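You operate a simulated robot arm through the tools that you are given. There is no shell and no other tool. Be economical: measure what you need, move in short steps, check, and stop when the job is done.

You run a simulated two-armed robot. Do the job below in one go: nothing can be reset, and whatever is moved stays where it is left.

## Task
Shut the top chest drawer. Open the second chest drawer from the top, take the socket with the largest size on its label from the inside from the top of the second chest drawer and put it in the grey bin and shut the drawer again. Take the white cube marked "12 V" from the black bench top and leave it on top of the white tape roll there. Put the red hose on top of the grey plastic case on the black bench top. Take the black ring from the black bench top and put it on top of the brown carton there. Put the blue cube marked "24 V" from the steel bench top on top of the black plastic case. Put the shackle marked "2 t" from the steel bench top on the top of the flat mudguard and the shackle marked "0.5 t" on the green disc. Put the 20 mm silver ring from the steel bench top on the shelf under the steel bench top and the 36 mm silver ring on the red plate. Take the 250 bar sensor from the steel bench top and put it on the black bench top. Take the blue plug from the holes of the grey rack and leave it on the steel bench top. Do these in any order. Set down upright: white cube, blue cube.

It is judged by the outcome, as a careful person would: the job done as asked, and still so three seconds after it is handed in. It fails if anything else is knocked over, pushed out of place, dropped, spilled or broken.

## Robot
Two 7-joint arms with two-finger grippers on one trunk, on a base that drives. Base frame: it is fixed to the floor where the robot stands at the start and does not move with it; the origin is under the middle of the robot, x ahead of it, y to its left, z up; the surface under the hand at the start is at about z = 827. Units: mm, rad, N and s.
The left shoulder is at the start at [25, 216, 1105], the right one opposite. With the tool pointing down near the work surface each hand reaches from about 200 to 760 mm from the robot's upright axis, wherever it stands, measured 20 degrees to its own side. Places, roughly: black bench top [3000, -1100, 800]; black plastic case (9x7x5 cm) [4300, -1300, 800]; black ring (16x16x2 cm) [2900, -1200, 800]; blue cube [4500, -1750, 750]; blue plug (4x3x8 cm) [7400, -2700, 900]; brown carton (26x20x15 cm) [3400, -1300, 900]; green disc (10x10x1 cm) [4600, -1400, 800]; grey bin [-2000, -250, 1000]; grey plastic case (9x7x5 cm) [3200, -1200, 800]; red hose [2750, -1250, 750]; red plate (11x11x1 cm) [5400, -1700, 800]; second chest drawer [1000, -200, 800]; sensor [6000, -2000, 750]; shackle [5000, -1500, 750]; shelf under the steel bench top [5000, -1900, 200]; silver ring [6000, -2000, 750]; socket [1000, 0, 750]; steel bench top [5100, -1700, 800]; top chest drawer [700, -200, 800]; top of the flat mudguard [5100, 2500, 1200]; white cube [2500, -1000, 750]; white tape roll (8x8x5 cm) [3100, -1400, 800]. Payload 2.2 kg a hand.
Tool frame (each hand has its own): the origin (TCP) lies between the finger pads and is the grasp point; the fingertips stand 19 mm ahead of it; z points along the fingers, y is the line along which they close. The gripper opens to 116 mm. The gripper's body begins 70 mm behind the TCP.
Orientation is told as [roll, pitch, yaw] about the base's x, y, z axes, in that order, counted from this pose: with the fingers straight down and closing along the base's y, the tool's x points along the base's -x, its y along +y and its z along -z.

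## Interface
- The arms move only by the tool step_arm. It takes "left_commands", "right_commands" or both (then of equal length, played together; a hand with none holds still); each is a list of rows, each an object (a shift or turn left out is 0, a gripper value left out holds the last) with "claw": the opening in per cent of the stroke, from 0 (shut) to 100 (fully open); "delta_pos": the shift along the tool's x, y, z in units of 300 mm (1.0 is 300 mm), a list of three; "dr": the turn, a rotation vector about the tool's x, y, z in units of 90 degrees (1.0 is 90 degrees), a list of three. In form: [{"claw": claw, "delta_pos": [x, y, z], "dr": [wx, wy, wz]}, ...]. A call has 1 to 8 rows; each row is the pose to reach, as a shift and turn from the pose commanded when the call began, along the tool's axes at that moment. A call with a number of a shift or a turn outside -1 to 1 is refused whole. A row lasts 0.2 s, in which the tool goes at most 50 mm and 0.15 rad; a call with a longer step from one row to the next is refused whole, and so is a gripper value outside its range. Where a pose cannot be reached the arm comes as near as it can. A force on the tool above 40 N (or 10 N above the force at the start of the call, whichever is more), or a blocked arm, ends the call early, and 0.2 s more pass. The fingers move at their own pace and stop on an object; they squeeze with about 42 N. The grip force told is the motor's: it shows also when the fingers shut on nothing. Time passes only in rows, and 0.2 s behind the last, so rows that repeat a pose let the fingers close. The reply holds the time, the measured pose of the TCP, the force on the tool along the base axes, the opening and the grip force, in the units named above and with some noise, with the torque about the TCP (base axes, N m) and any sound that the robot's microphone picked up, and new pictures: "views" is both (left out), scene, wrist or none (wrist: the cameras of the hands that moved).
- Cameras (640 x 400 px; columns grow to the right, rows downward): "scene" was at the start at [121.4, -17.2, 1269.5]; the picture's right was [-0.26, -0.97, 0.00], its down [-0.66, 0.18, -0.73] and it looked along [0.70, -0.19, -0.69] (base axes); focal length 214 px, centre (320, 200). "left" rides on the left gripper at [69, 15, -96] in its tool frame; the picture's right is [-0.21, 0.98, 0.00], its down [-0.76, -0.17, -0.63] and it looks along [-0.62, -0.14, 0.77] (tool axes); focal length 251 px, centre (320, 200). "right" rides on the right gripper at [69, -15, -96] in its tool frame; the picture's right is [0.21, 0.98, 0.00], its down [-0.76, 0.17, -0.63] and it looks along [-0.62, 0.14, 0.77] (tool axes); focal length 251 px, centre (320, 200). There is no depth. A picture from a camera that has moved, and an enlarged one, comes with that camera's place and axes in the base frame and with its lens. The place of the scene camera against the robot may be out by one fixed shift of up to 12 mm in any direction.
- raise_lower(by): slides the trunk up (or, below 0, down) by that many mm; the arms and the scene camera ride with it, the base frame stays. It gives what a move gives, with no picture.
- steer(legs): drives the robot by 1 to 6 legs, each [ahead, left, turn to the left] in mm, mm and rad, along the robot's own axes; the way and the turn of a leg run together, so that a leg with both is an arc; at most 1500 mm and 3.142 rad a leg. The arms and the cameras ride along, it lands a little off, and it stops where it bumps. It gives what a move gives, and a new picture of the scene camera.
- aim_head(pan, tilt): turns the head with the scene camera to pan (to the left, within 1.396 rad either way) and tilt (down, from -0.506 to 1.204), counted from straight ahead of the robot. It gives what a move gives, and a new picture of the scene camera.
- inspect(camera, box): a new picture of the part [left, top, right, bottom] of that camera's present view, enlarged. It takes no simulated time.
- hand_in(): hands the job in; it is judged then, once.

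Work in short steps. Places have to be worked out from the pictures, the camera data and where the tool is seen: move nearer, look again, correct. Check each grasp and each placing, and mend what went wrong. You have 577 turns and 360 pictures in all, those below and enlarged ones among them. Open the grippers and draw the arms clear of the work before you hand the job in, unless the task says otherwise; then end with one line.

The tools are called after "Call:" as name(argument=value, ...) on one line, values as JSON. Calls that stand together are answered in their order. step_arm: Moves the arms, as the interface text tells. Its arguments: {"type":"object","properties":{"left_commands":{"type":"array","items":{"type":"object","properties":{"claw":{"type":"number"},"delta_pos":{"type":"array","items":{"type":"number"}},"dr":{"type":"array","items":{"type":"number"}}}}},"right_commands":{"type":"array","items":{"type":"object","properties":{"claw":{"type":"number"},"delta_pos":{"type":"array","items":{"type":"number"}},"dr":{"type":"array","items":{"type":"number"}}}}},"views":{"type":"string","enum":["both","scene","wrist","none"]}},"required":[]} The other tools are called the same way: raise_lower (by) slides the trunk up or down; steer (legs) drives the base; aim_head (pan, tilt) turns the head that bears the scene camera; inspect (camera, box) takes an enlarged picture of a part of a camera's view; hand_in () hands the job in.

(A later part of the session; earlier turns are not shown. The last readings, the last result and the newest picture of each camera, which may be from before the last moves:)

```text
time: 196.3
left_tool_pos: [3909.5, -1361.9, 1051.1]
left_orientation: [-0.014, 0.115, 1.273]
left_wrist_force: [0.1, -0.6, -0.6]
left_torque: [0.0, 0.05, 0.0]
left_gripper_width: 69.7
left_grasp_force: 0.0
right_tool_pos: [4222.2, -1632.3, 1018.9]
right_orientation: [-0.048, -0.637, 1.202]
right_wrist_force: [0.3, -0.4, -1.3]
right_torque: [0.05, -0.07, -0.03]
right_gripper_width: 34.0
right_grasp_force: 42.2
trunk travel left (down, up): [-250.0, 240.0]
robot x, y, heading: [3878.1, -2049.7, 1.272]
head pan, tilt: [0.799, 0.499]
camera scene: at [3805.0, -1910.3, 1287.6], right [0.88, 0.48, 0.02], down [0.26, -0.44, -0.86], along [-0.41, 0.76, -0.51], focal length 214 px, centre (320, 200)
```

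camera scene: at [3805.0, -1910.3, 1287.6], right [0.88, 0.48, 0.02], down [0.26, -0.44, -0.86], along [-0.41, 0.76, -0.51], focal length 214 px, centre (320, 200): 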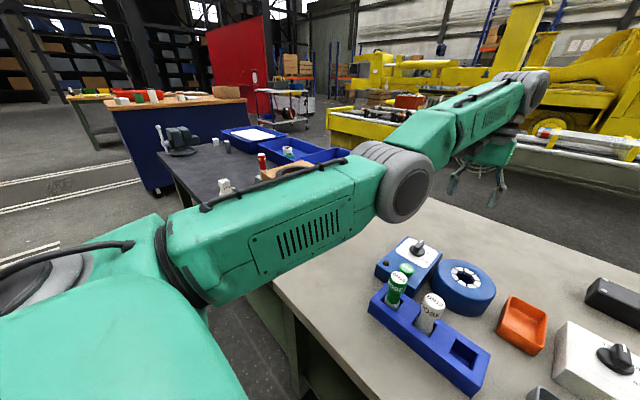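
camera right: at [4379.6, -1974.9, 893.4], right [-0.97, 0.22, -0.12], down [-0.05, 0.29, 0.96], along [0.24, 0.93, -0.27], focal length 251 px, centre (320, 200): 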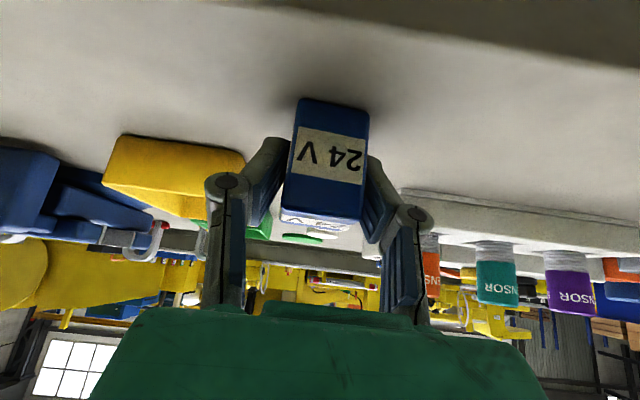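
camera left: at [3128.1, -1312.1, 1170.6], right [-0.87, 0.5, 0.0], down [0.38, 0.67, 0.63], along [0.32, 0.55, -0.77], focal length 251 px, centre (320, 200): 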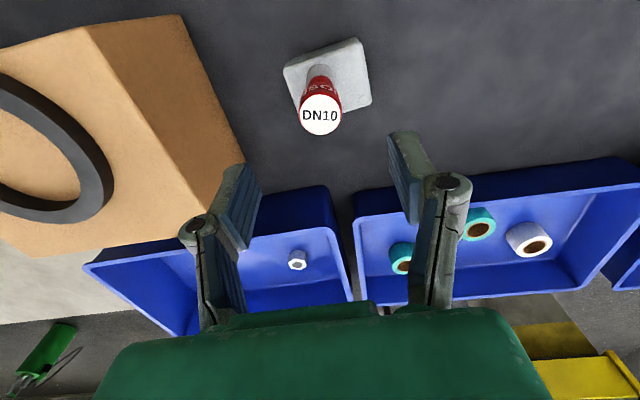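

I let it settle, reading the poses again.

Call:
step_arm(right_commands=[{"claw": 0}, {"claw": 0}, {"claw": 0}, {"claw": 0}], views="scene")

```text
time: 197.3
left_tool_pos: [3953.8, -1378.9, 1060.8]
left_orientation: [0.015, 0.102, 1.274]
left_wrist_force: [0.5, -0.4, 1.3]
left_torque: [0.1, 0.04, -0.03]
left_gripper_width: 69.6
left_grasp_force: 0.1
right_tool_pos: [4264.2, -1646.1, 1013.9]
right_orientation: [0.002, -0.635, 1.172]
right_wrist_force: [0.6, -0.8, 0.0]
right_torque: [0.04, 0.06, 0.02]
right_gripper_width: 33.8
right_grasp_force: 42.3
trunk travel left (down, up): [-250.0, 240.0]
robot x, y, heading: [3889.3, -2051.0, 1.271]
head pan, tilt: [0.799, 0.499]
camera scene: at [3850.7, -1927.0, 1291.6], right [0.88, 0.48, 0.0], down [0.23, -0.42, -0.88], along [-0.42, 0.77, -0.48], focal length 214 px, centre (320, 200)
```

scene: 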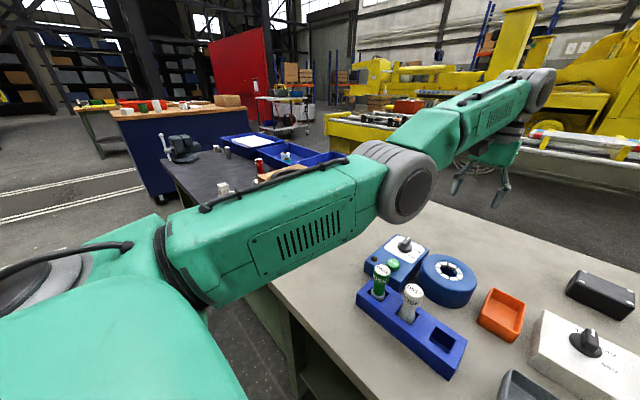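

The left arm seems pressed on something (the carton side). I raise the trunk to lift the arm straight up off it.

Call:
raise_lower(by=120)

Call:
inspect(camera="scene", box=[120, 100, 440, 300])

```text
time: 198.8
left_tool_pos: [3891.1, -1356.6, 1164.8]
left_orientation: [-0.023, 0.135, 1.279]
left_wrist_force: [-2.9, 0.4, 1.2]
left_torque: [-0.05, -0.24, 0.02]
left_gripper_width: 69.5
left_grasp_force: 0.1
right_tool_pos: [4205.3, -1625.1, 1142.9]
right_orientation: [-0.06, -0.641, 1.217]
right_wrist_force: [-2.9, 1.1, 0.2]
right_torque: [-0.1, -0.18, -0.16]
right_gripper_width: 34.0
right_grasp_force: 41.8
trunk travel left (down, up): [-370.0, 120.0]
robot x, y, heading: [3878.7, -2046.0, 1.277]
head pan, tilt: [0.799, 0.499]
```

```text
2.00 times, centred on (280, 200) of scene
camera zoom: at [3798.5, -1909.0, 1408.5], right [0.88, 0.48, 0.02], down [0.26, -0.43, -0.86], along [-0.41, 0.76, -0.5], focal length 429 px, centre (400, 200)
```

zoom: 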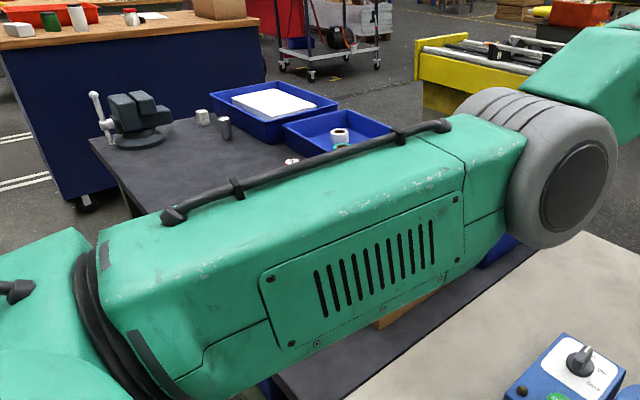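

The body still rocks. I drive straight back away from the bench.

Call:
steer(legs=[[-150, 0, 0]])

Call:
step_arm(right_commands=[{"claw": 0}, {"claw": 0}, {"claw": 0}, {"claw": 0}], views="none")

```text
time: 200.2
left_tool_pos: [3935.2, -1527.4, 1165.0]
left_orientation: [0.046, 0.167, 1.279]
left_wrist_force: [2.3, -0.5, -0.1]
left_torque: [0.12, 0.27, -0.06]
left_gripper_width: 69.7
left_grasp_force: 0.1
right_tool_pos: [4245.4, -1793.8, 1127.7]
right_orientation: [0.025, -0.629, 1.159]
right_wrist_force: [1.2, -1.4, -0.6]
right_torque: [0.03, 0.16, 0.05]
right_gripper_width: 34.0
right_grasp_force: 41.6
trunk travel left (down, up): [-370.0, 120.0]
robot x, y, heading: [3848.6, -2197.5, 1.273]
head pan, tilt: [0.799, 0.499]
camera scene: at [3867.3, -2083.8, 1412.6], right [0.88, 0.48, -0.03], down [0.2, -0.41, -0.89], along [-0.44, 0.77, -0.46], focal length 214 px, centre (320, 200)
```

scene: 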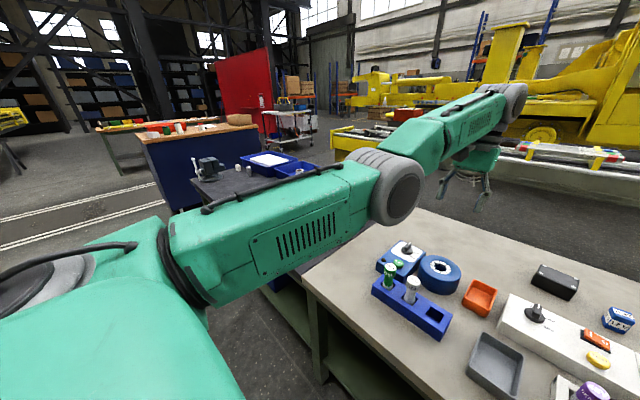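

```text
time: 201.2
left_tool_pos: [3893.9, -1523.4, 1145.0]
left_orientation: [0.022, 0.232, 1.277]
left_wrist_force: [0.2, 0.2, -0.3]
left_torque: [-0.03, 0.06, 0.01]
left_gripper_width: 69.7
left_grasp_force: 0.0
right_tool_pos: [4206.2, -1787.7, 1137.4]
right_orientation: [-0.017, -0.64, 1.183]
right_wrist_force: [0.4, -0.9, -0.7]
right_torque: [0.01, 0.04, 0.02]
right_gripper_width: 34.0
right_grasp_force: 41.8
trunk travel left (down, up): [-370.0, 120.0]
robot x, y, heading: [3846.0, -2196.0, 1.268]
head pan, tilt: [0.799, 0.499]
```

The left hand's pitch is creeping. I command the left hand to level and draw inward a bit, and see if it follows.

Call:
step_arm(left_commands=[{"dr": [0, -0.07, 0]}, {"delta_pos": [0.08, 0, 0], "dr": [0, -0.14, 0]}, {"delta_pos": [0.16, 0, 0], "dr": [0, -0.14, 0]}, {"delta_pos": [0.24, 0, 0], "dr": [0, -0.14, 0]}, {"delta_pos": [0.24, 0, 0], "dr": [0, -0.14, 0]}], views="scene")

```text
time: 202.6
left_tool_pos: [3943.4, -1509.0, 1209.0]
left_orientation: [0.029, -0.072, 1.268]
left_wrist_force: [1.2, -0.5, 1.1]
left_torque: [0.04, 0.09, 0.02]
left_gripper_width: 69.4
left_grasp_force: 0.0
left hand out of reach, approached as far as the arm can: row 1, 2, 3, 4, 5
right_tool_pos: [4222.1, -1799.8, 1136.9]
right_orientation: [0.005, -0.641, 1.167]
right_wrist_force: [1.1, -0.9, -1.5]
right_torque: [0.07, 0.08, 0.1]
right_gripper_width: 33.9
right_grasp_force: 41.7
trunk travel left (down, up): [-370.0, 120.0]
robot x, y, heading: [3846.2, -2197.0, 1.271]
head pan, tilt: [0.799, 0.499]
stopped in row 5 (left hand): the arm was blocked; the commanded pose is now the measured one
camera scene: at [3810.5, -2072.0, 1411.8], right [0.88, 0.48, 0.0], down [0.23, -0.42, -0.88], along [-0.42, 0.77, -0.48], focal length 214 px, centre (320, 200)
```

scene: 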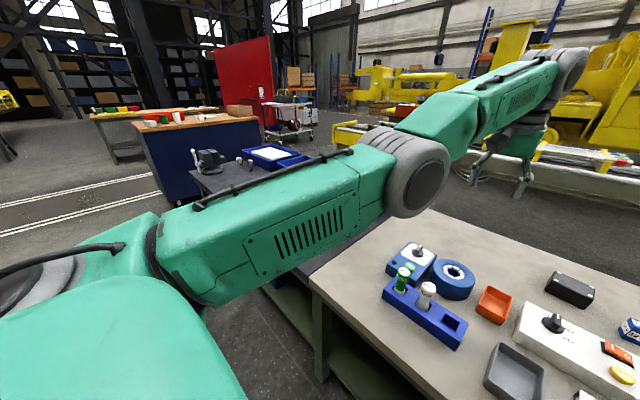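

Now the arm's near its stretched limit. I try moving it down and back.

Call:
step_arm(left_commands=[{"delta_pos": [0.1, 0, 0.08]}, {"delta_pos": [0.2, 0, 0.16]}, {"delta_pos": [0.3, 0, 0.24]}, {"delta_pos": [0.4, 0, 0.32]}, {"delta_pos": [0.5, 0, 0.32]}], views="scene")

```text
time: 203.8
left_tool_pos: [3977.5, -1505.9, 1114.7]
left_orientation: [0.033, -0.037, 1.273]
left_wrist_force: [-0.4, 0.1, -2.3]
left_torque: [0.04, 0.03, -0.01]
left_gripper_width: 69.7
left_grasp_force: 0.1
left hand out of reach, approached as far as the arm can: row 1, 2, 3, 4, 5
right_tool_pos: [4217.1, -1798.1, 1138.1]
right_orientation: [0.001, -0.645, 1.172]
right_wrist_force: [0.4, -1.1, -1.4]
right_torque: [0.02, 0.06, 0.06]
right_gripper_width: 34.0
right_grasp_force: 42.5
trunk travel left (down, up): [-370.0, 120.0]
robot x, y, heading: [3846.7, -2197.6, 1.274]
head pan, tilt: [0.799, 0.499]
camera scene: at [3845.4, -2083.1, 1412.9], right [0.88, 0.48, -0.02], down [0.21, -0.41, -0.89], along [-0.43, 0.77, -0.46], focal length 214 px, centre (320, 200)
```

scene: 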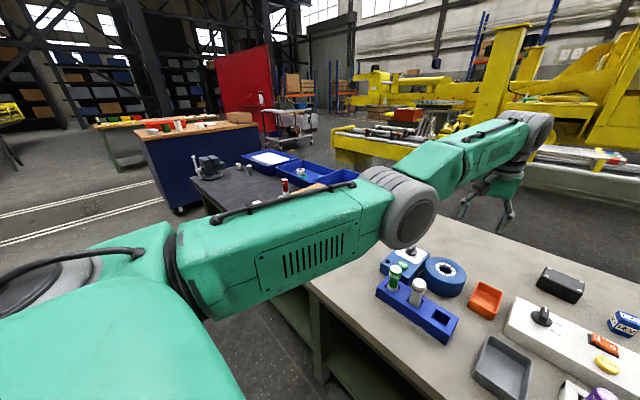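

The elbow is high above the carton, so it wasn't touched. I wait idle and compare readings to see whether the rocking dies down.

Call:
step_arm(right_commands=[{"claw": 0}, {"claw": 0}, {"claw": 0}, {"claw": 0}, {"claw": 0}, {"claw": 0}, {"claw": 0}, {"claw": 0}], views="none")

Call:
aim_head(pan=0.8, tilt=1.1)

```text
time: 205.6
left_tool_pos: [3970.1, -1502.2, 1112.4]
left_orientation: [0.028, -0.032, 1.275]
left_wrist_force: [0.3, -0.4, -1.8]
left_torque: [-0.03, 0.06, -0.01]
left_gripper_width: 69.5
left_grasp_force: 0.0
right_tool_pos: [4210.6, -1794.8, 1138.0]
right_orientation: [-0.007, -0.643, 1.179]
right_wrist_force: [0.2, -1.5, -0.3]
right_torque: [0.01, 0.02, 0.0]
right_gripper_width: 33.6
right_grasp_force: 41.6
trunk travel left (down, up): [-370.0, 120.0]
robot x, y, heading: [3840.6, -2200.0, 1.278]
head pan, tilt: [0.799, 0.499]
```

```text
time: 206.6
left_tool_pos: [3937.2, -1491.7, 1114.7]
left_orientation: [0.005, -0.039, 1.28]
left_wrist_force: [-1.8, 0.6, -0.6]
left_torque: [-0.03, -0.07, -0.02]
left_gripper_width: 69.5
left_grasp_force: 0.1
right_tool_pos: [4177.3, -1785.0, 1143.6]
right_orientation: [-0.039, -0.651, 1.201]
right_wrist_force: [-0.2, 0.3, -0.8]
right_torque: [-0.06, -0.03, -0.08]
right_gripper_width: 33.8
right_grasp_force: 41.8
trunk travel left (down, up): [-370.0, 120.0]
robot x, y, heading: [3835.3, -2194.7, 1.268]
head pan, tilt: [0.799, 1.1]
camera scene: at [3814.4, -2093.2, 1364.1], right [0.88, 0.48, 0.0], down [0.43, -0.78, -0.45], along [-0.22, 0.4, -0.89], focal length 214 px, centre (320, 200)
```

scene: 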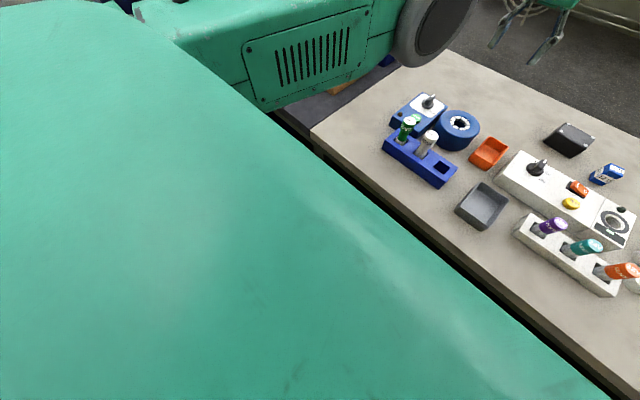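

I drive further back from the bench so that the base is free of anything, then check.

Call:
steer(legs=[[-200, -100, 0]])

Call:
step_arm(right_commands=[{"claw": 0}, {"claw": 0}, {"claw": 0}, {"claw": 0}, {"claw": 0}, {"claw": 0}, {"claw": 0}, {"claw": 0}], views="none")

Call:
aim_head(pan=0.4, tilt=0.5)

```text
time: 208.3
left_tool_pos: [4000.7, -1725.3, 1111.0]
left_orientation: [0.025, -0.026, 1.275]
left_wrist_force: [1.2, -0.7, -0.5]
left_torque: [0.05, 0.09, 0.02]
left_gripper_width: 69.6
left_grasp_force: 0.0
right_tool_pos: [4240.4, -2015.9, 1139.9]
right_orientation: [-0.015, -0.646, 1.181]
right_wrist_force: [-0.6, -1.0, 0.1]
right_torque: [0.02, -0.02, 0.01]
right_gripper_width: 34.0
right_grasp_force: 42.6
trunk travel left (down, up): [-370.0, 120.0]
robot x, y, heading: [3877.2, -2420.1, 1.272]
head pan, tilt: [0.799, 1.1]
camera scene: at [3883.8, -2325.3, 1364.1], right [0.88, 0.48, -0.02], down [0.42, -0.78, -0.46], along [-0.24, 0.4, -0.89], focal length 214 px, centre (320, 200)
```

scene: 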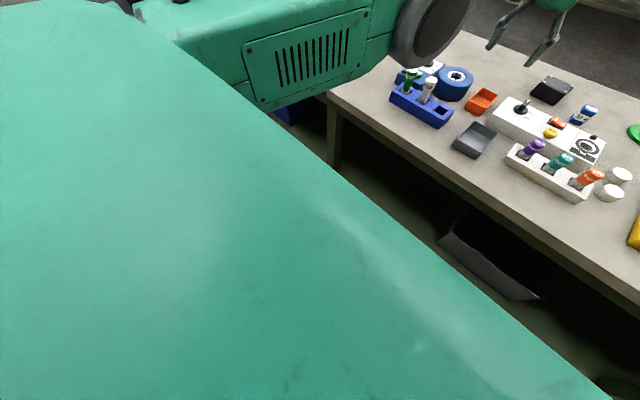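

```text
time: 210.1
left_tool_pos: [3973.2, -1725.6, 1083.3]
left_orientation: [0.03, 0.058, 1.278]
left_wrist_force: [0.0, 0.4, -0.8]
left_torque: [-0.02, 0.04, 0.04]
left_gripper_width: 69.6
left_grasp_force: 0.0
right_tool_pos: [4215.9, -2014.1, 1145.3]
right_orientation: [-0.04, -0.648, 1.198]
right_wrist_force: [0.0, 0.2, -0.7]
right_torque: [0.01, 0.0, -0.04]
right_gripper_width: 34.0
right_grasp_force: 42.5
trunk travel left (down, up): [-370.0, 120.0]
robot x, y, heading: [3878.2, -2418.2, 1.268]
head pan, tilt: [0.799, 1.1]
```

```text
time: 211.1
left_tool_pos: [3942.8, -1713.9, 1086.0]
left_orientation: [0.002, 0.043, 1.28]
left_wrist_force: [-1.1, 1.2, -0.2]
left_torque: [-0.1, -0.11, 0.03]
left_gripper_width: 69.5
left_grasp_force: 0.1
right_tool_pos: [4186.1, -2004.1, 1150.8]
right_orientation: [-0.072, -0.655, 1.22]
right_wrist_force: [-1.7, 0.8, -0.9]
right_torque: [-0.08, -0.08, -0.04]
right_gripper_width: 34.0
right_grasp_force: 42.4
trunk travel left (down, up): [-370.0, 120.0]
robot x, y, heading: [3872.4, -2415.0, 1.271]
head pan, tilt: [0.4, 0.499]
camera scene: at [3860.7, -2276.9, 1411.3], right [0.99, 0.1, 0.01], down [0.05, -0.48, -0.87], along [-0.09, 0.87, -0.48], focal length 214 px, centre (320, 200)
```

scene: 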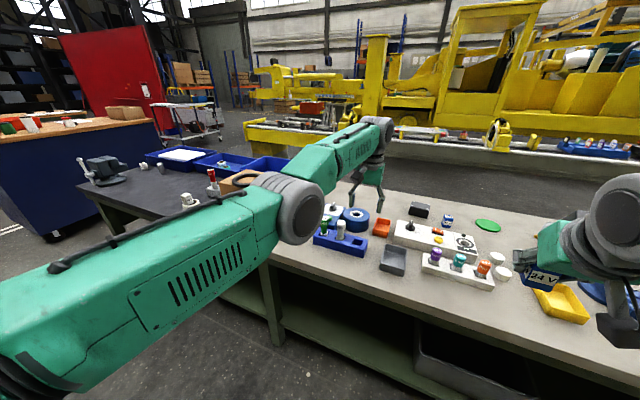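

The torso sways while the left arm seems to be in an awkward state. I drive 350 mm further back so both hands clear the bench, then sort the left arm out.

Call:
steer(legs=[[-350, 0, 0]])

Call:
step_arm(left_commands=[{"delta_pos": [0.1, 0.05, 0.05]}, {"delta_pos": [0.2, 0.1, 0.1]}, {"delta_pos": [0.3, 0.15, 0.15]}, {"delta_pos": [0.4, 0.2, 0.2]}, {"delta_pos": [0.5, 0.2, 0.2]}, {"delta_pos": [0.6, 0.2, 0.2]}], views="scene")

```text
time: 213.3
left_tool_pos: [3918.0, -2067.0, 1116.8]
left_orientation: [0.036, -0.029, 1.271]
left_wrist_force: [1.7, -0.9, 0.9]
left_torque: [0.07, 0.12, 0.02]
left_gripper_width: 69.6
left_grasp_force: 0.1
right_tool_pos: [4154.9, -2360.9, 1139.6]
right_orientation: [0.0, -0.646, 1.168]
right_wrist_force: [1.8, 0.1, -0.4]
right_torque: [0.04, 0.05, 0.04]
right_gripper_width: 33.9
right_grasp_force: 42.1
trunk travel left (down, up): [-370.0, 120.0]
robot x, y, heading: [3784.9, -2753.6, 1.274]
head pan, tilt: [0.4, 0.499]
camera scene: at [3807.7, -2623.9, 1412.3], right [0.99, 0.1, -0.02], down [0.03, -0.48, -0.88], along [-0.1, 0.87, -0.48], focal length 214 px, centre (320, 200)
```

scene: 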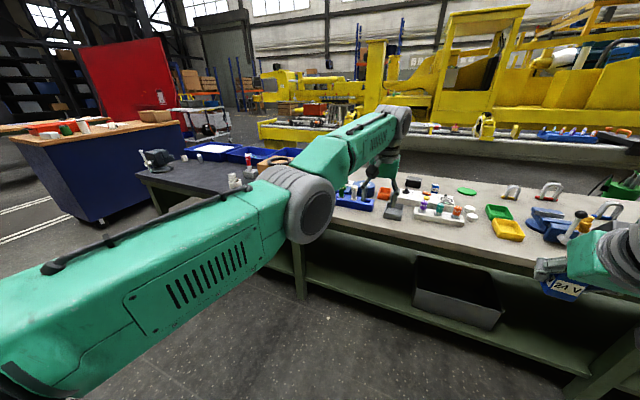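

```text
time: 214.9
left_tool_pos: [3857.8, -2035.3, 1069.0]
left_orientation: [0.012, -0.035, 1.276]
left_wrist_force: [-0.8, -0.3, 0.3]
left_torque: [0.0, 0.06, 0.02]
left_gripper_width: 69.7
left_grasp_force: 0.0
left hand out of reach, approached as far as the arm can: row 1, 2, 3, 4, 5, 6
right_tool_pos: [4118.1, -2354.0, 1148.8]
right_orientation: [-0.035, -0.656, 1.195]
right_wrist_force: [-0.5, 0.5, -0.7]
right_torque: [0.0, -0.05, -0.01]
right_gripper_width: 34.0
right_grasp_force: 41.7
trunk travel left (down, up): [-370.0, 120.0]
robot x, y, heading: [3775.2, -2754.3, 1.273]
head pan, tilt: [0.4, 0.499]
stopped in row 6 (left hand): the arm was blocked; the commanded pose is now the measured one
camera scene: at [3754.8, -2606.0, 1410.7], right [0.99, 0.1, 0.01], down [0.06, -0.49, -0.87], along [-0.08, 0.87, -0.49], focal length 214 px, centre (320, 200)
```

scene: 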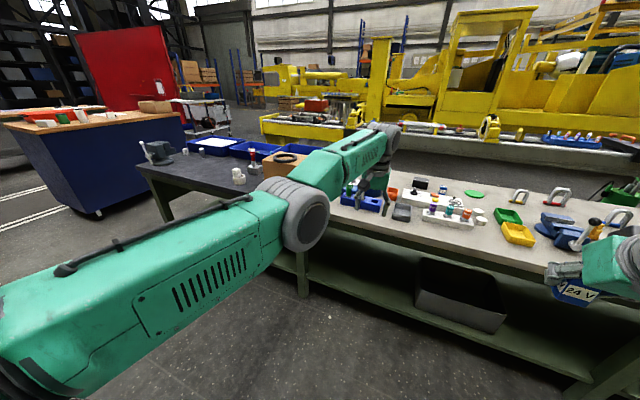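

The left arm is stretched straight (singular). As with the right arm before, I combine a tool rotation with the retreat to break out.

Call:
step_arm(left_commands=[{"delta_pos": [0.08, 0, 0.08], "dr": [0, 0.09, 0]}, {"delta_pos": [0.16, 0, 0.16], "dr": [0, 0.18, 0]}, {"delta_pos": [0.26, 0, 0.24], "dr": [0, 0.27, 0]}, {"delta_pos": [0.36, 0, 0.32], "dr": [0, 0.27, 0]}, {"delta_pos": [0.46, 0, 0.4], "dr": [0, 0.2, 0]}, {"delta_pos": [0.56, 0, 0.4], "dr": [0, 0.12, 0]}, {"delta_pos": [0.66, 0, 0.4], "dr": [0, 0.04, 0]}, {"delta_pos": [0.66, 0, 0.4], "dr": [0, 0.02, 0]}], views="scene")

```text
time: 216.7
left_tool_pos: [3912.8, -2079.9, 922.9]
left_orientation: [0.022, -0.008, 1.275]
left_wrist_force: [-0.1, -0.6, 0.6]
left_torque: [0.02, 0.05, -0.04]
left_gripper_width: 69.6
left_grasp_force: 0.0
left hand out of reach, approached as far as the arm can: row 2, 3, 4, 5, 6, 7, 8
right_tool_pos: [4128.1, -2358.9, 1147.7]
right_orientation: [-0.023, -0.654, 1.185]
right_wrist_force: [0.0, -0.1, -0.7]
right_torque: [0.02, 0.02, -0.03]
right_gripper_width: 34.0
right_grasp_force: 42.0
trunk travel left (down, up): [-370.0, 120.0]
robot x, y, heading: [3774.8, -2754.1, 1.276]
head pan, tilt: [0.4, 0.499]
camera scene: at [3768.3, -2610.8, 1411.4], right [0.99, 0.1, 0.01], down [0.06, -0.48, -0.87], along [-0.09, 0.87, -0.49], focal length 214 px, centre (320, 200)
```

scene: 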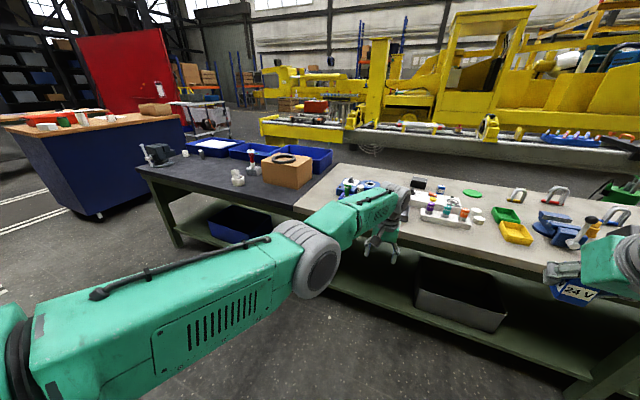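

The black bench is all in order. The left arm goes down but not back; I try moving it left and with yaw turned, to free the elbow.

Call:
step_arm(left_commands=[{"delta_pos": [0, 0.12, 0]}, {"delta_pos": [0, 0.24, 0]}, {"delta_pos": [0.05, 0.36, 0], "dr": [0, 0, -0.08]}, {"delta_pos": [0.1, 0.48, 0], "dr": [0, 0, -0.16]}, {"delta_pos": [0.2, 0.55, 0], "dr": [0, 0, -0.24]}, {"delta_pos": [0.3, 0.55, 0], "dr": [0, 0, -0.24]}], views="scene")

```text
time: 218.1
left_tool_pos: [3749.5, -1994.2, 902.2]
left_orientation: [0.001, -0.004, 1.658]
left_wrist_force: [-1.7, 0.4, -0.4]
left_torque: [-0.06, -0.12, -0.01]
left_gripper_width: 69.7
left_grasp_force: 0.0
left hand out of reach, approached as far as the arm can: row 1, 2, 3, 4, 5, 6
right_tool_pos: [4101.1, -2349.7, 1152.0]
right_orientation: [-0.052, -0.658, 1.207]
right_wrist_force: [-0.7, -0.1, -0.2]
right_torque: [-0.04, -0.05, -0.04]
right_gripper_width: 34.2
right_grasp_force: 42.1
trunk travel left (down, up): [-370.0, 120.0]
robot x, y, heading: [3771.7, -2749.1, 1.276]
head pan, tilt: [0.4, 0.499]
camera scene: at [3762.7, -2609.2, 1411.4], right [0.99, 0.1, 0.01], down [0.05, -0.48, -0.87], along [-0.09, 0.87, -0.48], focal length 214 px, centre (320, 200)
```

scene: 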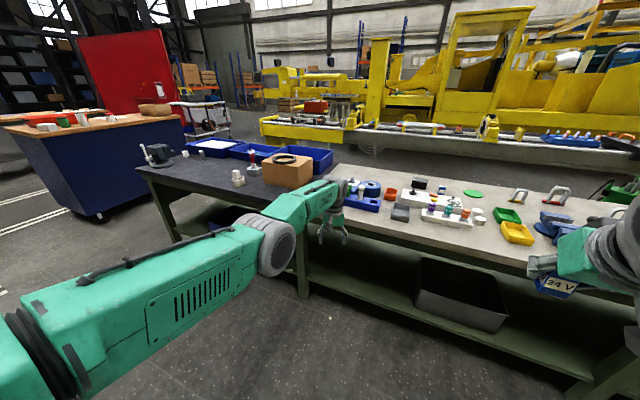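

Progress. Now I pull back with a pitch turn.

Call:
step_arm(left_commands=[{"delta_pos": [0.05, 0, -0.05], "dr": [0, -0.08, 0]}, {"delta_pos": [0.1, 0, -0.1], "dr": [0, -0.16, 0]}, {"delta_pos": [0.2, 0, -0.15], "dr": [0, -0.24, 0]}, {"delta_pos": [0.32, 0, -0.2], "dr": [0, -0.24, 0]}, {"delta_pos": [0.44, 0, -0.2], "dr": [0, -0.24, 0]}, {"delta_pos": [0.58, 0, -0.2], "dr": [0, -0.16, 0]}, {"delta_pos": [0.72, 0, -0.2], "dr": [0, -0.08, 0]}, {"delta_pos": [0.8, 0, -0.2], "dr": [0, 0, 0]}], views="scene")

```text
time: 220.1
left_tool_pos: [3884.3, -2076.6, 924.8]
left_orientation: [0.003, 0.014, 1.652]
left_wrist_force: [-1.5, -0.1, 0.6]
left_torque: [-0.07, -0.1, -0.03]
left_gripper_width: 69.5
left_grasp_force: 0.1
left hand out of reach, approached as far as the arm can: row 1, 2, 3, 4, 5, 6, 7, 8
right_tool_pos: [4082.9, -2348.1, 1155.3]
right_orientation: [-0.07, -0.666, 1.222]
right_wrist_force: [-1.4, -0.4, -0.4]
right_torque: [-0.04, -0.04, -0.06]
right_gripper_width: 34.0
right_grasp_force: 41.9
trunk travel left (down, up): [-370.0, 120.0]
robot x, y, heading: [3765.7, -2744.5, 1.274]
head pan, tilt: [0.4, 0.499]
stopped in row 8 (left hand): the arm was blocked; the commanded pose is now the measured one
camera scene: at [3735.9, -2601.9, 1410.4], right [0.99, 0.1, 0.02], down [0.07, -0.49, -0.87], along [-0.08, 0.87, -0.49], focal length 214 px, centre (320, 200)
```

scene: 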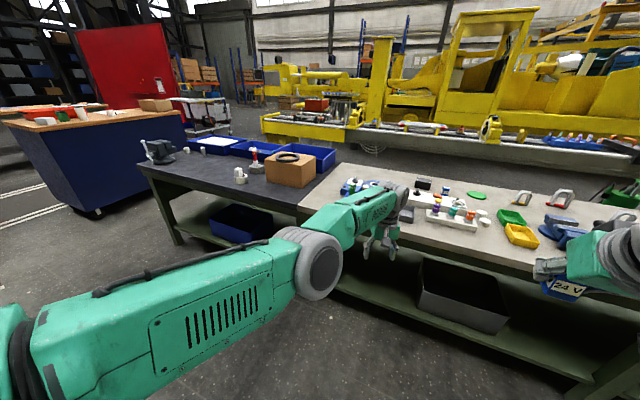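

The elbow won't bend from this stretched state. I mimic what freed the right arm: first tip the tool forward about the wrist, then come back while turning it down.

Call:
step_arm(left_commands=[{"delta_pos": [-0.06, 0, -0.01], "dr": [0, -0.09, 0]}, {"delta_pos": [-0.12, 0, -0.03], "dr": [0, -0.18, 0]}, {"delta_pos": [-0.18, 0, -0.06], "dr": [0, -0.27, 0]}, {"delta_pos": [-0.24, 0, -0.09], "dr": [0, -0.36, 0]}, {"delta_pos": [-0.3, 0, -0.13], "dr": [0, -0.45, 0]}, {"delta_pos": [-0.36, 0, -0.17], "dr": [0, -0.54, 0]}], views="none")

Call:
step_arm(left_commands=[{"delta_pos": [0.05, 0, -0.1], "dr": [0, 0.09, 0]}, {"delta_pos": [0.1, 0, -0.2], "dr": [0, 0.18, 0]}, {"delta_pos": [0.15, 0, -0.3], "dr": [0, 0.27, 0]}, {"delta_pos": [0.2, 0, -0.4], "dr": [0, 0.36, 0]}, {"delta_pos": [0.2, 0, -0.5], "dr": [0, 0.45, 0]}, {"delta_pos": [0.2, 0, -0.6], "dr": [0, 0.52, 0]}, {"delta_pos": [0.2, 0, -0.7], "dr": [0, 0.52, 0]}], views="scene")

```text
time: 221.5
left_tool_pos: [3921.4, -1942.9, 971.7]
left_orientation: [0.038, -0.843, 1.626]
left_wrist_force: [-1.2, 0.8, -1.2]
left_torque: [0.04, 0.02, 0.01]
left_gripper_width: 69.6
left_grasp_force: 0.0
left hand out of reach, approached as far as the arm can: row 1, 2, 3, 4, 5, 6
right_tool_pos: [4110.5, -2355.5, 1150.5]
right_orientation: [-0.041, -0.662, 1.2]
right_wrist_force: [-0.1, -0.3, -1.3]
right_torque: [-0.01, 0.01, -0.01]
right_gripper_width: 33.9
right_grasp_force: 41.6
trunk travel left (down, up): [-370.0, 120.0]
robot x, y, heading: [3769.2, -2745.8, 1.273]
head pan, tilt: [0.4, 0.499]
```

```text
time: 223.3
left_tool_pos: [3962.5, -2118.8, 1055.7]
left_orientation: [0.044, 0.005, 1.625]
left_wrist_force: [-0.2, -0.4, -0.2]
left_torque: [-0.01, -0.03, 0.0]
left_gripper_width: 69.5
left_grasp_force: 0.0
left hand out of reach, approached as far as the arm can: row 1, 2, 3, 4, 5, 6, 7
right_tool_pos: [4101.2, -2356.8, 1153.7]
right_orientation: [-0.053, -0.665, 1.207]
right_wrist_force: [-0.4, 0.6, -0.6]
right_torque: [0.0, -0.05, -0.03]
right_gripper_width: 33.9
right_grasp_force: 42.1
trunk travel left (down, up): [-370.0, 120.0]
robot x, y, heading: [3769.8, -2750.7, 1.279]
head pan, tilt: [0.4, 0.499]
stopped in row 7 (left hand): the arm was blocked; the commanded pose is now the measured one
camera scene: at [3783.2, -2616.0, 1411.9], right [0.99, 0.1, -0.01], down [0.04, -0.48, -0.88], along [-0.09, 0.87, -0.48], focal length 214 px, centre (320, 200)
```

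scene: 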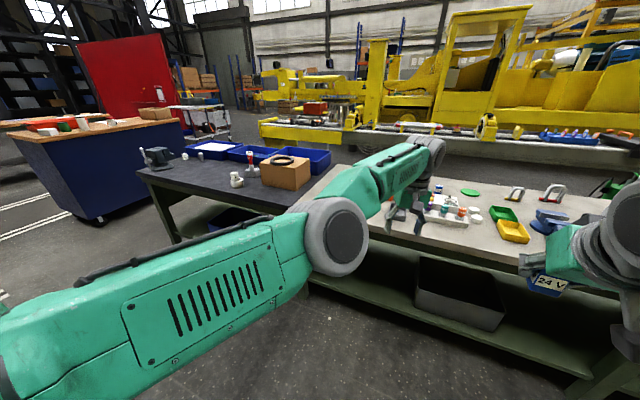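

I look around the base's left side and down, to find what the robot may be caught on.

Call:
aim_head(pan=0, tilt=1.2)

Call:
aim_head(pan=1.39, tilt=0.9)

```text
time: 224.4
left_tool_pos: [3944.5, -2108.2, 1066.2]
left_orientation: [0.011, -0.016, 1.647]
left_wrist_force: [0.0, 0.6, 1.3]
left_torque: [-0.02, -0.06, 0.02]
left_gripper_width: 69.6
left_grasp_force: 0.0
right_tool_pos: [4087.7, -2351.5, 1156.4]
right_orientation: [-0.066, -0.668, 1.214]
right_wrist_force: [0.3, -0.1, -0.3]
right_torque: [-0.02, 0.05, -0.01]
right_gripper_width: 33.8
right_grasp_force: 41.8
trunk travel left (down, up): [-370.0, 120.0]
robot x, y, heading: [3771.7, -2751.0, 1.273]
head pan, tilt: [0.0, 1.201]
camera scene: at [3779.8, -2643.9, 1358.1], right [0.96, -0.29, 0.01], down [-0.27, -0.89, -0.36], along [0.12, 0.34, -0.93], focal length 214 px, centre (320, 200)
```

scene: 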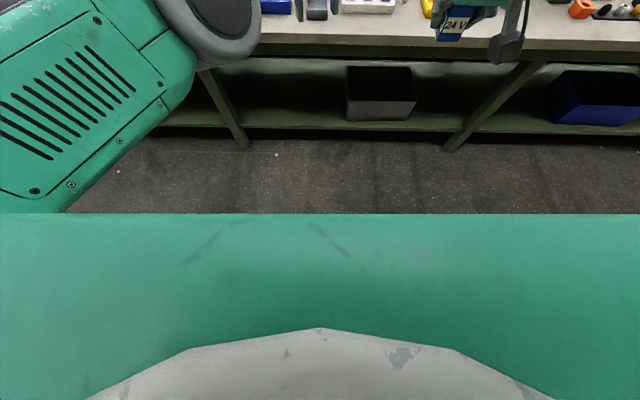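

```text
time: 225.9
left_tool_pos: [3968.7, -2118.1, 1059.8]
left_orientation: [0.041, -0.003, 1.63]
left_wrist_force: [0.9, -0.1, 0.0]
left_torque: [0.01, 0.0, 0.01]
left_gripper_width: 69.5
left_grasp_force: 0.1
right_tool_pos: [4109.9, -2359.0, 1152.4]
right_orientation: [-0.043, -0.665, 1.199]
right_wrist_force: [0.2, -0.4, -0.2]
right_torque: [0.03, 0.01, 0.01]
right_gripper_width: 34.0
right_grasp_force: 41.8
trunk travel left (down, up): [-370.0, 120.0]
robot x, y, heading: [3776.2, -2749.5, 1.275]
head pan, tilt: [1.389, 0.901]
camera scene: at [3730.7, -2672.9, 1378.8], right [0.46, 0.89, -0.01], down [0.69, -0.36, -0.63], along [-0.56, 0.29, -0.78], focal length 214 px, centre (320, 200)
```

scene: 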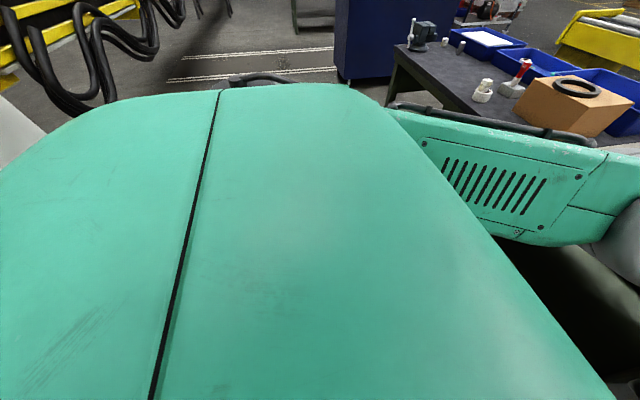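

I sample the sway with short idle calls to understand it.

Call:
step_arm(right_commands=[{"claw": 0}], views="none")

Call:
step_arm(right_commands=[{"claw": 0}], views="none")

Call:
step_arm(right_commands=[{"claw": 0}], views="none")

Call:
step_arm(right_commands=[{"claw": 0}], views="none")

```text
time: 226.3
left_tool_pos: [3957.5, -2111.6, 1071.9]
left_orientation: [0.008, -0.031, 1.651]
left_wrist_force: [-0.7, 0.4, 1.0]
left_torque: [0.01, -0.04, 0.04]
left_gripper_width: 69.6
left_grasp_force: 0.0
right_tool_pos: [4100.9, -2357.2, 1154.6]
right_orientation: [-0.053, -0.666, 1.204]
right_wrist_force: [-0.3, -0.3, -1.2]
right_torque: [0.01, -0.03, 0.04]
right_gripper_width: 34.2
right_grasp_force: 41.7
trunk travel left (down, up): [-370.0, 120.0]
robot x, y, heading: [3774.8, -2751.0, 1.269]
head pan, tilt: [1.389, 0.901]
```

```text
time: 226.7
left_tool_pos: [3977.1, -2119.8, 1063.4]
left_orientation: [0.043, -0.013, 1.632]
left_wrist_force: [0.4, 0.7, -1.0]
left_torque: [0.0, 0.08, 0.0]
left_gripper_width: 69.6
left_grasp_force: 0.0
right_tool_pos: [4119.3, -2362.4, 1150.7]
right_orientation: [-0.033, -0.664, 1.192]
right_wrist_force: [1.0, -0.4, -0.1]
right_torque: [-0.03, -0.01, 0.0]
right_gripper_width: 33.8
right_grasp_force: 42.3
trunk travel left (down, up): [-370.0, 120.0]
robot x, y, heading: [3774.3, -2752.3, 1.268]
head pan, tilt: [1.389, 0.901]
```

```text
time: 227.1
left_tool_pos: [3949.6, -2109.9, 1068.7]
left_orientation: [0.011, -0.022, 1.646]
left_wrist_force: [-0.3, -0.3, -1.5]
left_torque: [-0.02, -0.1, 0.03]
left_gripper_width: 69.7
left_grasp_force: 0.0
right_tool_pos: [4094.0, -2354.2, 1155.3]
right_orientation: [-0.06, -0.668, 1.212]
right_wrist_force: [-0.8, 0.2, -0.9]
right_torque: [-0.03, -0.04, -0.07]
right_gripper_width: 33.6
right_grasp_force: 42.6
trunk travel left (down, up): [-370.0, 120.0]
robot x, y, heading: [3770.8, -2750.1, 1.268]
head pan, tilt: [1.389, 0.901]
```

```text
time: 227.5
left_tool_pos: [3980.6, -2120.6, 1066.7]
left_orientation: [0.034, -0.021, 1.64]
left_wrist_force: [-0.1, 0.3, -0.6]
left_torque: [0.08, 0.06, 0.01]
left_gripper_width: 69.3
left_grasp_force: 0.0
right_tool_pos: [4122.2, -2363.5, 1149.6]
right_orientation: [-0.03, -0.664, 1.187]
right_wrist_force: [0.7, 0.1, -0.8]
right_torque: [0.04, 0.07, 0.05]
right_gripper_width: 33.8
right_grasp_force: 42.1
trunk travel left (down, up): [-370.0, 120.0]
robot x, y, heading: [3779.8, -2751.4, 1.271]
head pan, tilt: [1.389, 0.901]
```

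It rocks steadily with a short period, as if the left arm presses on the robot's own body. I swing the left hand out left and up to relieve it.

Call:
step_arm(left_commands=[{"delta_pos": [-0.03, 0.13, -0.04]}, {"delta_pos": [-0.06, 0.26, -0.08]}, {"delta_pos": [-0.09, 0.39, -0.12]}, {"delta_pos": [-0.12, 0.52, -0.16]}, {"delta_pos": [-0.15, 0.65, -0.2]}, {"delta_pos": [-0.18, 0.78, -0.24]}, {"delta_pos": [-0.2, 0.9, -0.28]}], views="scene")

Call:
step_arm(right_commands=[{"claw": 0}], views="none")

Call:
step_arm(right_commands=[{"claw": 0}], views="none")

```text
time: 229.1
left_tool_pos: [3724.7, -1992.2, 1183.9]
left_orientation: [0.016, -0.03, 1.646]
left_wrist_force: [-0.3, 0.0, 0.5]
left_torque: [0.0, 0.04, 0.03]
left_gripper_width: 69.5
left_grasp_force: 0.0
left hand out of reach, approached as far as the arm can: row 1, 2, 3, 4, 5, 6, 7
right_tool_pos: [4112.2, -2361.6, 1152.7]
right_orientation: [-0.039, -0.662, 1.198]
right_wrist_force: [0.4, 0.4, -0.4]
right_torque: [-0.02, 0.02, -0.01]
right_gripper_width: 34.0
right_grasp_force: 42.2
trunk travel left (down, up): [-370.0, 120.0]
robot x, y, heading: [3777.9, -2749.1, 1.268]
head pan, tilt: [1.389, 0.901]
camera scene: at [3716.4, -2668.7, 1378.0], right [0.46, 0.89, 0.0], down [0.7, -0.37, -0.62], along [-0.55, 0.28, -0.79], focal length 214 px, centre (320, 200)
```

scene: 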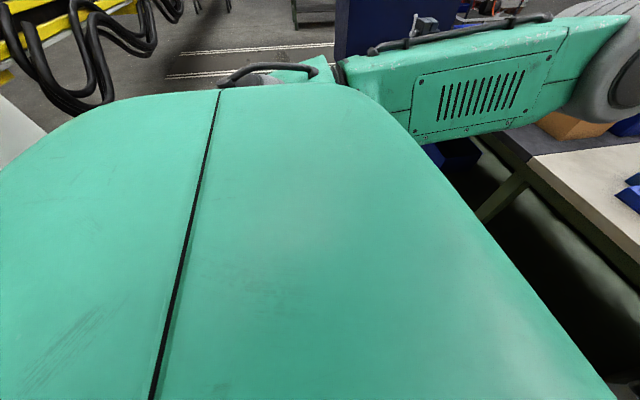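

```text
time: 229.5
left_tool_pos: [3720.4, -1989.8, 1181.4]
left_orientation: [0.015, -0.028, 1.65]
left_wrist_force: [-0.5, -0.3, -0.4]
left_torque: [0.02, 0.01, -0.04]
left_gripper_width: 69.3
left_grasp_force: 0.1
right_tool_pos: [4109.2, -2358.9, 1153.7]
right_orientation: [-0.043, -0.666, 1.198]
right_wrist_force: [-0.2, 0.3, -0.2]
right_torque: [0.01, -0.02, 0.0]
right_gripper_width: 34.0
right_grasp_force: 42.2
trunk travel left (down, up): [-370.0, 120.0]
robot x, y, heading: [3778.9, -2749.1, 1.269]
head pan, tilt: [1.389, 0.901]
```

```text
time: 229.9
left_tool_pos: [3715.7, -1988.9, 1180.6]
left_orientation: [0.011, -0.026, 1.65]
left_wrist_force: [-0.6, 0.1, -0.2]
left_torque: [0.01, 0.02, 0.01]
left_gripper_width: 69.8
left_grasp_force: 0.1
right_tool_pos: [4103.7, -2358.3, 1154.0]
right_orientation: [-0.049, -0.664, 1.203]
right_wrist_force: [-0.6, -0.5, -0.7]
right_torque: [-0.01, 0.02, 0.0]
right_gripper_width: 34.1
right_grasp_force: 42.0
trunk travel left (down, up): [-370.0, 120.0]
robot x, y, heading: [3773.2, -2747.5, 1.267]
head pan, tilt: [1.389, 0.901]
```

The sway calmed. Now I try to draw the hand back from here.

Call:
step_arm(left_commands=[{"delta_pos": [0.09, 0.04, 0]}, {"delta_pos": [0.18, 0.07, 0]}, {"delta_pos": [0.28, 0.11, 0]}, {"delta_pos": [0.37, 0.14, 0]}, {"delta_pos": [0.47, 0.18, 0]}, {"delta_pos": [0.56, 0.22, 0]}, {"delta_pos": [0.65, 0.26, 0]}], views="scene")

```text
time: 231.5
left_tool_pos: [3706.4, -1999.0, 1225.5]
left_orientation: [0.009, -0.026, 1.648]
left_wrist_force: [-0.7, -0.2, -0.7]
left_torque: [-0.01, -0.03, 0.02]
left_gripper_width: 69.4
left_grasp_force: 0.1
left hand out of reach, approached as far as the arm can: row 1, 2, 3, 4, 5, 6, 7
right_tool_pos: [4099.0, -2355.5, 1154.1]
right_orientation: [-0.053, -0.666, 1.205]
right_wrist_force: [0.1, 0.7, 0.1]
right_torque: [-0.01, -0.01, 0.0]
right_gripper_width: 33.9
right_grasp_force: 41.7
trunk travel left (down, up): [-370.0, 120.0]
robot x, y, heading: [3774.0, -2753.9, 1.273]
head pan, tilt: [1.389, 0.901]
camera scene: at [3707.7, -2666.2, 1377.6], right [0.46, 0.89, 0.0], down [0.7, -0.37, -0.61], along [-0.55, 0.28, -0.79], focal length 214 px, centre (320, 200)
```

scene: 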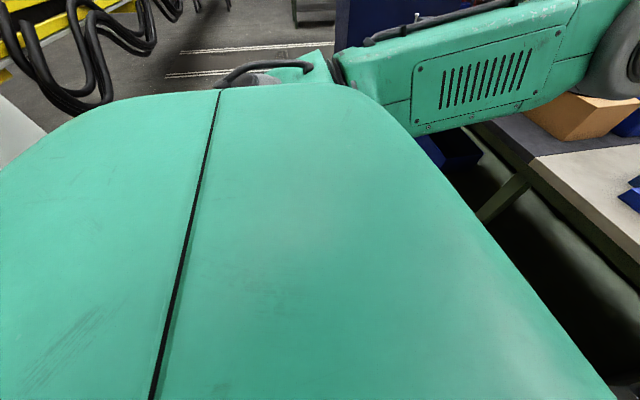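

It rises instead of bending. I carry on with the same pull, adding some turn, to see if it bends over the top.

Call:
step_arm(left_commands=[{"delta_pos": [0.09, 0.04, -0.08], "dr": [0, 0.05, 0]}, {"delta_pos": [0.18, 0.07, -0.16], "dr": [0, 0.1, 0]}, {"delta_pos": [0.28, 0.11, -0.24], "dr": [0, 0.15, 0]}, {"delta_pos": [0.37, 0.14, -0.32], "dr": [0, 0.2, 0]}, {"delta_pos": [0.47, 0.18, -0.4], "dr": [0, 0.25, 0]}, {"delta_pos": [0.56, 0.22, -0.45], "dr": [0, 0.3, 0]}, {"delta_pos": [0.65, 0.26, -0.5], "dr": [0, 0.35, 0]}, {"delta_pos": [0.75, 0.3, -0.5], "dr": [0, 0.35, 0]}], views="scene")

```text
time: 233.3
left_tool_pos: [3635.3, -2243.6, 1372.4]
left_orientation: [0.002, 0.519, 1.652]
left_wrist_force: [-2.1, -0.4, 0.6]
left_torque: [0.08, -0.12, 0.05]
left_gripper_width: 69.8
left_grasp_force: 0.0
left hand out of reach, approached as far as the arm can: row 1, 2, 7
right_tool_pos: [4096.9, -2361.4, 1158.0]
right_orientation: [-0.055, -0.672, 1.207]
right_wrist_force: [-0.8, -0.2, 0.3]
right_torque: [-0.01, -0.06, -0.02]
right_gripper_width: 34.0
right_grasp_force: 41.9
trunk travel left (down, up): [-370.0, 120.0]
robot x, y, heading: [3773.6, -2752.5, 1.269]
head pan, tilt: [1.389, 0.901]
camera scene: at [3704.0, -2672.0, 1377.9], right [0.46, 0.89, 0.0], down [0.7, -0.36, -0.61], along [-0.54, 0.29, -0.79], focal length 214 px, centre (320, 200)
```

scene: 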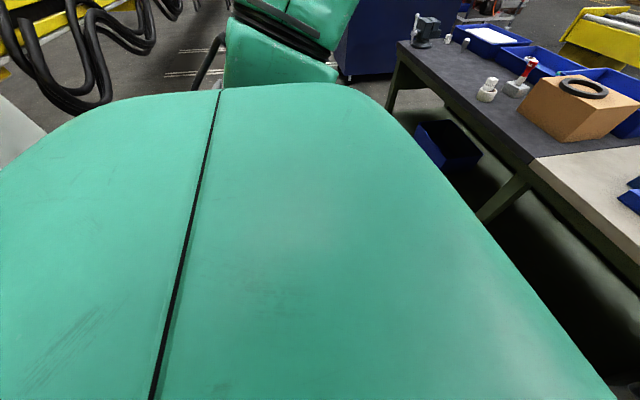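

Freed: the left elbow is up and bent again. I level the left hand and square its yaw, then lower the trunk back.

Call:
step_arm(left_commands=[{"dr": [0, -0.09, 0]}, {"dr": [0, -0.18, 0]}, {"dr": [0, -0.27, 0]}, {"dr": [0, -0.33, 0]}, {"dr": [0, -0.33, 0]}], views="none")

Call:
step_arm(left_commands=[{"dr": [0, 0, 0.09]}, {"dr": [0, 0, 0.18]}, {"dr": [0, 0, 0.24]}, {"delta_pos": [0, 0, 0.1], "dr": [0, 0, 0.24]}], views="none")

Call:
raise_lower(by=-120)

Call:
aim_head(pan=0, tilt=0.6)

```text
time: 234.5
left_tool_pos: [3653.1, -2243.0, 1370.5]
left_orientation: [0.013, -0.001, 1.649]
left_wrist_force: [-0.9, 1.1, -0.2]
left_torque: [-0.01, 0.0, 0.0]
left_gripper_width: 69.8
left_grasp_force: 0.1
right_tool_pos: [4110.3, -2359.7, 1152.7]
right_orientation: [-0.041, -0.665, 1.199]
right_wrist_force: [1.4, -0.1, -0.9]
right_torque: [-0.02, 0.03, 0.0]
right_gripper_width: 34.1
right_grasp_force: 42.4
trunk travel left (down, up): [-370.0, 120.0]
robot x, y, heading: [3774.9, -2750.4, 1.275]
head pan, tilt: [1.389, 0.901]
```

```text
time: 235.5
left_tool_pos: [3655.9, -2244.4, 1340.8]
left_orientation: [0.015, 0.005, 1.27]
left_wrist_force: [0.2, -0.8, 0.1]
left_torque: [-0.02, 0.01, 0.01]
left_gripper_width: 69.3
left_grasp_force: 0.1
right_tool_pos: [4112.9, -2358.8, 1152.5]
right_orientation: [-0.04, -0.662, 1.198]
right_wrist_force: [0.1, 0.6, -0.6]
right_torque: [-0.01, 0.01, 0.05]
right_gripper_width: 34.2
right_grasp_force: 41.9
trunk travel left (down, up): [-370.0, 120.0]
robot x, y, heading: [3777.9, -2749.3, 1.271]
head pan, tilt: [1.389, 0.901]
```

```text
time: 237.0
left_tool_pos: [3645.5, -2241.4, 1218.6]
left_orientation: [0.006, 0.006, 1.273]
left_wrist_force: [0.2, -0.2, 0.0]
left_torque: [0.02, -0.01, -0.04]
left_gripper_width: 69.8
left_grasp_force: 0.0
right_tool_pos: [4104.0, -2358.1, 1034.5]
right_orientation: [-0.05, -0.667, 1.203]
right_wrist_force: [0.5, 0.8, -0.5]
right_torque: [-0.04, 0.01, -0.05]
right_gripper_width: 33.8
right_grasp_force: 41.9
trunk travel left (down, up): [-250.0, 240.0]
robot x, y, heading: [3776.4, -2749.7, 1.271]
head pan, tilt: [1.389, 0.901]
```

```text
time: 238.6
left_tool_pos: [3648.8, -2242.4, 1220.8]
left_orientation: [0.01, 0.005, 1.273]
left_wrist_force: [0.3, 0.0, 0.1]
left_torque: [-0.01, -0.01, 0.01]
left_gripper_width: 69.6
left_grasp_force: 0.1
right_tool_pos: [4107.4, -2357.9, 1034.1]
right_orientation: [-0.045, -0.665, 1.201]
right_wrist_force: [0.6, 0.5, 0.1]
right_torque: [-0.02, 0.01, 0.03]
right_gripper_width: 33.9
right_grasp_force: 42.1
trunk travel left (down, up): [-250.0, 240.0]
robot x, y, heading: [3772.8, -2751.1, 1.276]
head pan, tilt: [0.0, 0.6]
camera scene: at [3810.6, -2621.6, 1282.8], right [0.96, -0.29, 0.0], down [-0.17, -0.54, -0.82], along [0.24, 0.79, -0.57], focal length 214 px, centre (320, 200)
```

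scene: 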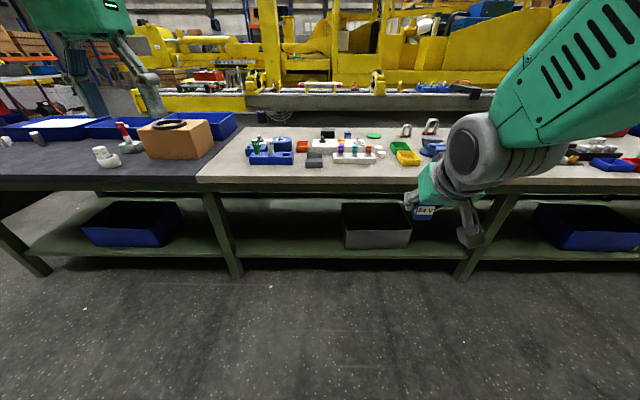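

Sway is gone. I correct the cube's slight tilt and, in free air, test whether the tilted right hand reaches 800 mm ahead at the placing height.

Call:
step_arm(right_commands=[{"claw": 0, "delta_pos": [-0.072, 0.01, 0.123], "dr": [-0.022, 0.027, 0.015]}, {"claw": 0, "delta_pos": [-0.145, 0.02, 0.246], "dr": [-0.022, 0.027, 0.015]}, {"claw": 0, "delta_pos": [-0.217, 0.03, 0.369], "dr": [-0.022, 0.027, 0.015]}, {"claw": 0, "delta_pos": [-0.29, 0.04, 0.492], "dr": [-0.022, 0.027, 0.015]}, {"claw": 0, "delta_pos": [-0.362, 0.05, 0.615], "dr": [-0.022, 0.027, 0.015]}, {"claw": 0, "delta_pos": [-0.435, 0.06, 0.738], "dr": [-0.022, 0.027, 0.015]}, {"claw": 0, "delta_pos": [-0.507, 0.07, 0.861], "dr": [-0.022, 0.027, 0.015]}, {"claw": 0, "delta_pos": [-0.58, 0.077, 0.984], "dr": [-0.022, 0.027, 0.015]}], views="none")

```text
time: 240.4
left_tool_pos: [3651.1, -2242.0, 1219.1]
left_orientation: [0.013, 0.009, 1.273]
left_wrist_force: [0.6, 0.3, -0.3]
left_torque: [-0.06, 0.03, -0.01]
left_gripper_width: 69.7
left_grasp_force: 0.0
right_tool_pos: [4213.3, -2056.6, 906.0]
right_orientation: [0.006, -0.622, 1.17]
right_wrist_force: [-0.4, 0.2, 0.0]
right_torque: [0.0, 0.03, 0.0]
right_gripper_width: 33.9
right_grasp_force: 42.5
trunk travel left (down, up): [-250.0, 240.0]
robot x, y, heading: [3772.8, -2746.1, 1.277]
head pan, tilt: [0.0, 0.6]
```

It reaches 788 mm with no trouble. I think the torso touched the bench edge earlier, so I must stay ≥250 mm off it; I test a slightly longer reach to (805,-130).

Call:
step_arm(right_commands=[{"claw": 0, "delta_pos": [-0.01, 0.1, 0.007]}, {"claw": 0, "delta_pos": [-0.02, 0.2, 0.014]}, {"claw": 0, "delta_pos": [-0.028, 0.305, 0.02]}, {"claw": 0, "delta_pos": [-0.028, 0.305, 0.02]}], views="none")

```text
time: 241.4
left_tool_pos: [3648.8, -2243.1, 1219.2]
left_orientation: [0.013, 0.003, 1.274]
left_wrist_force: [-0.1, -0.6, 0.4]
left_torque: [0.04, -0.06, 0.04]
left_gripper_width: 69.6
left_grasp_force: 0.0
right_tool_pos: [4132.9, -2011.1, 908.4]
right_orientation: [0.007, -0.623, 1.17]
right_wrist_force: [0.0, -0.2, 0.8]
right_torque: [0.0, 0.0, 0.01]
right_gripper_width: 33.9
right_grasp_force: 41.6
trunk travel left (down, up): [-250.0, 240.0]
robot x, y, heading: [3773.9, -2753.2, 1.277]
head pan, tilt: [0.0, 0.6]
```

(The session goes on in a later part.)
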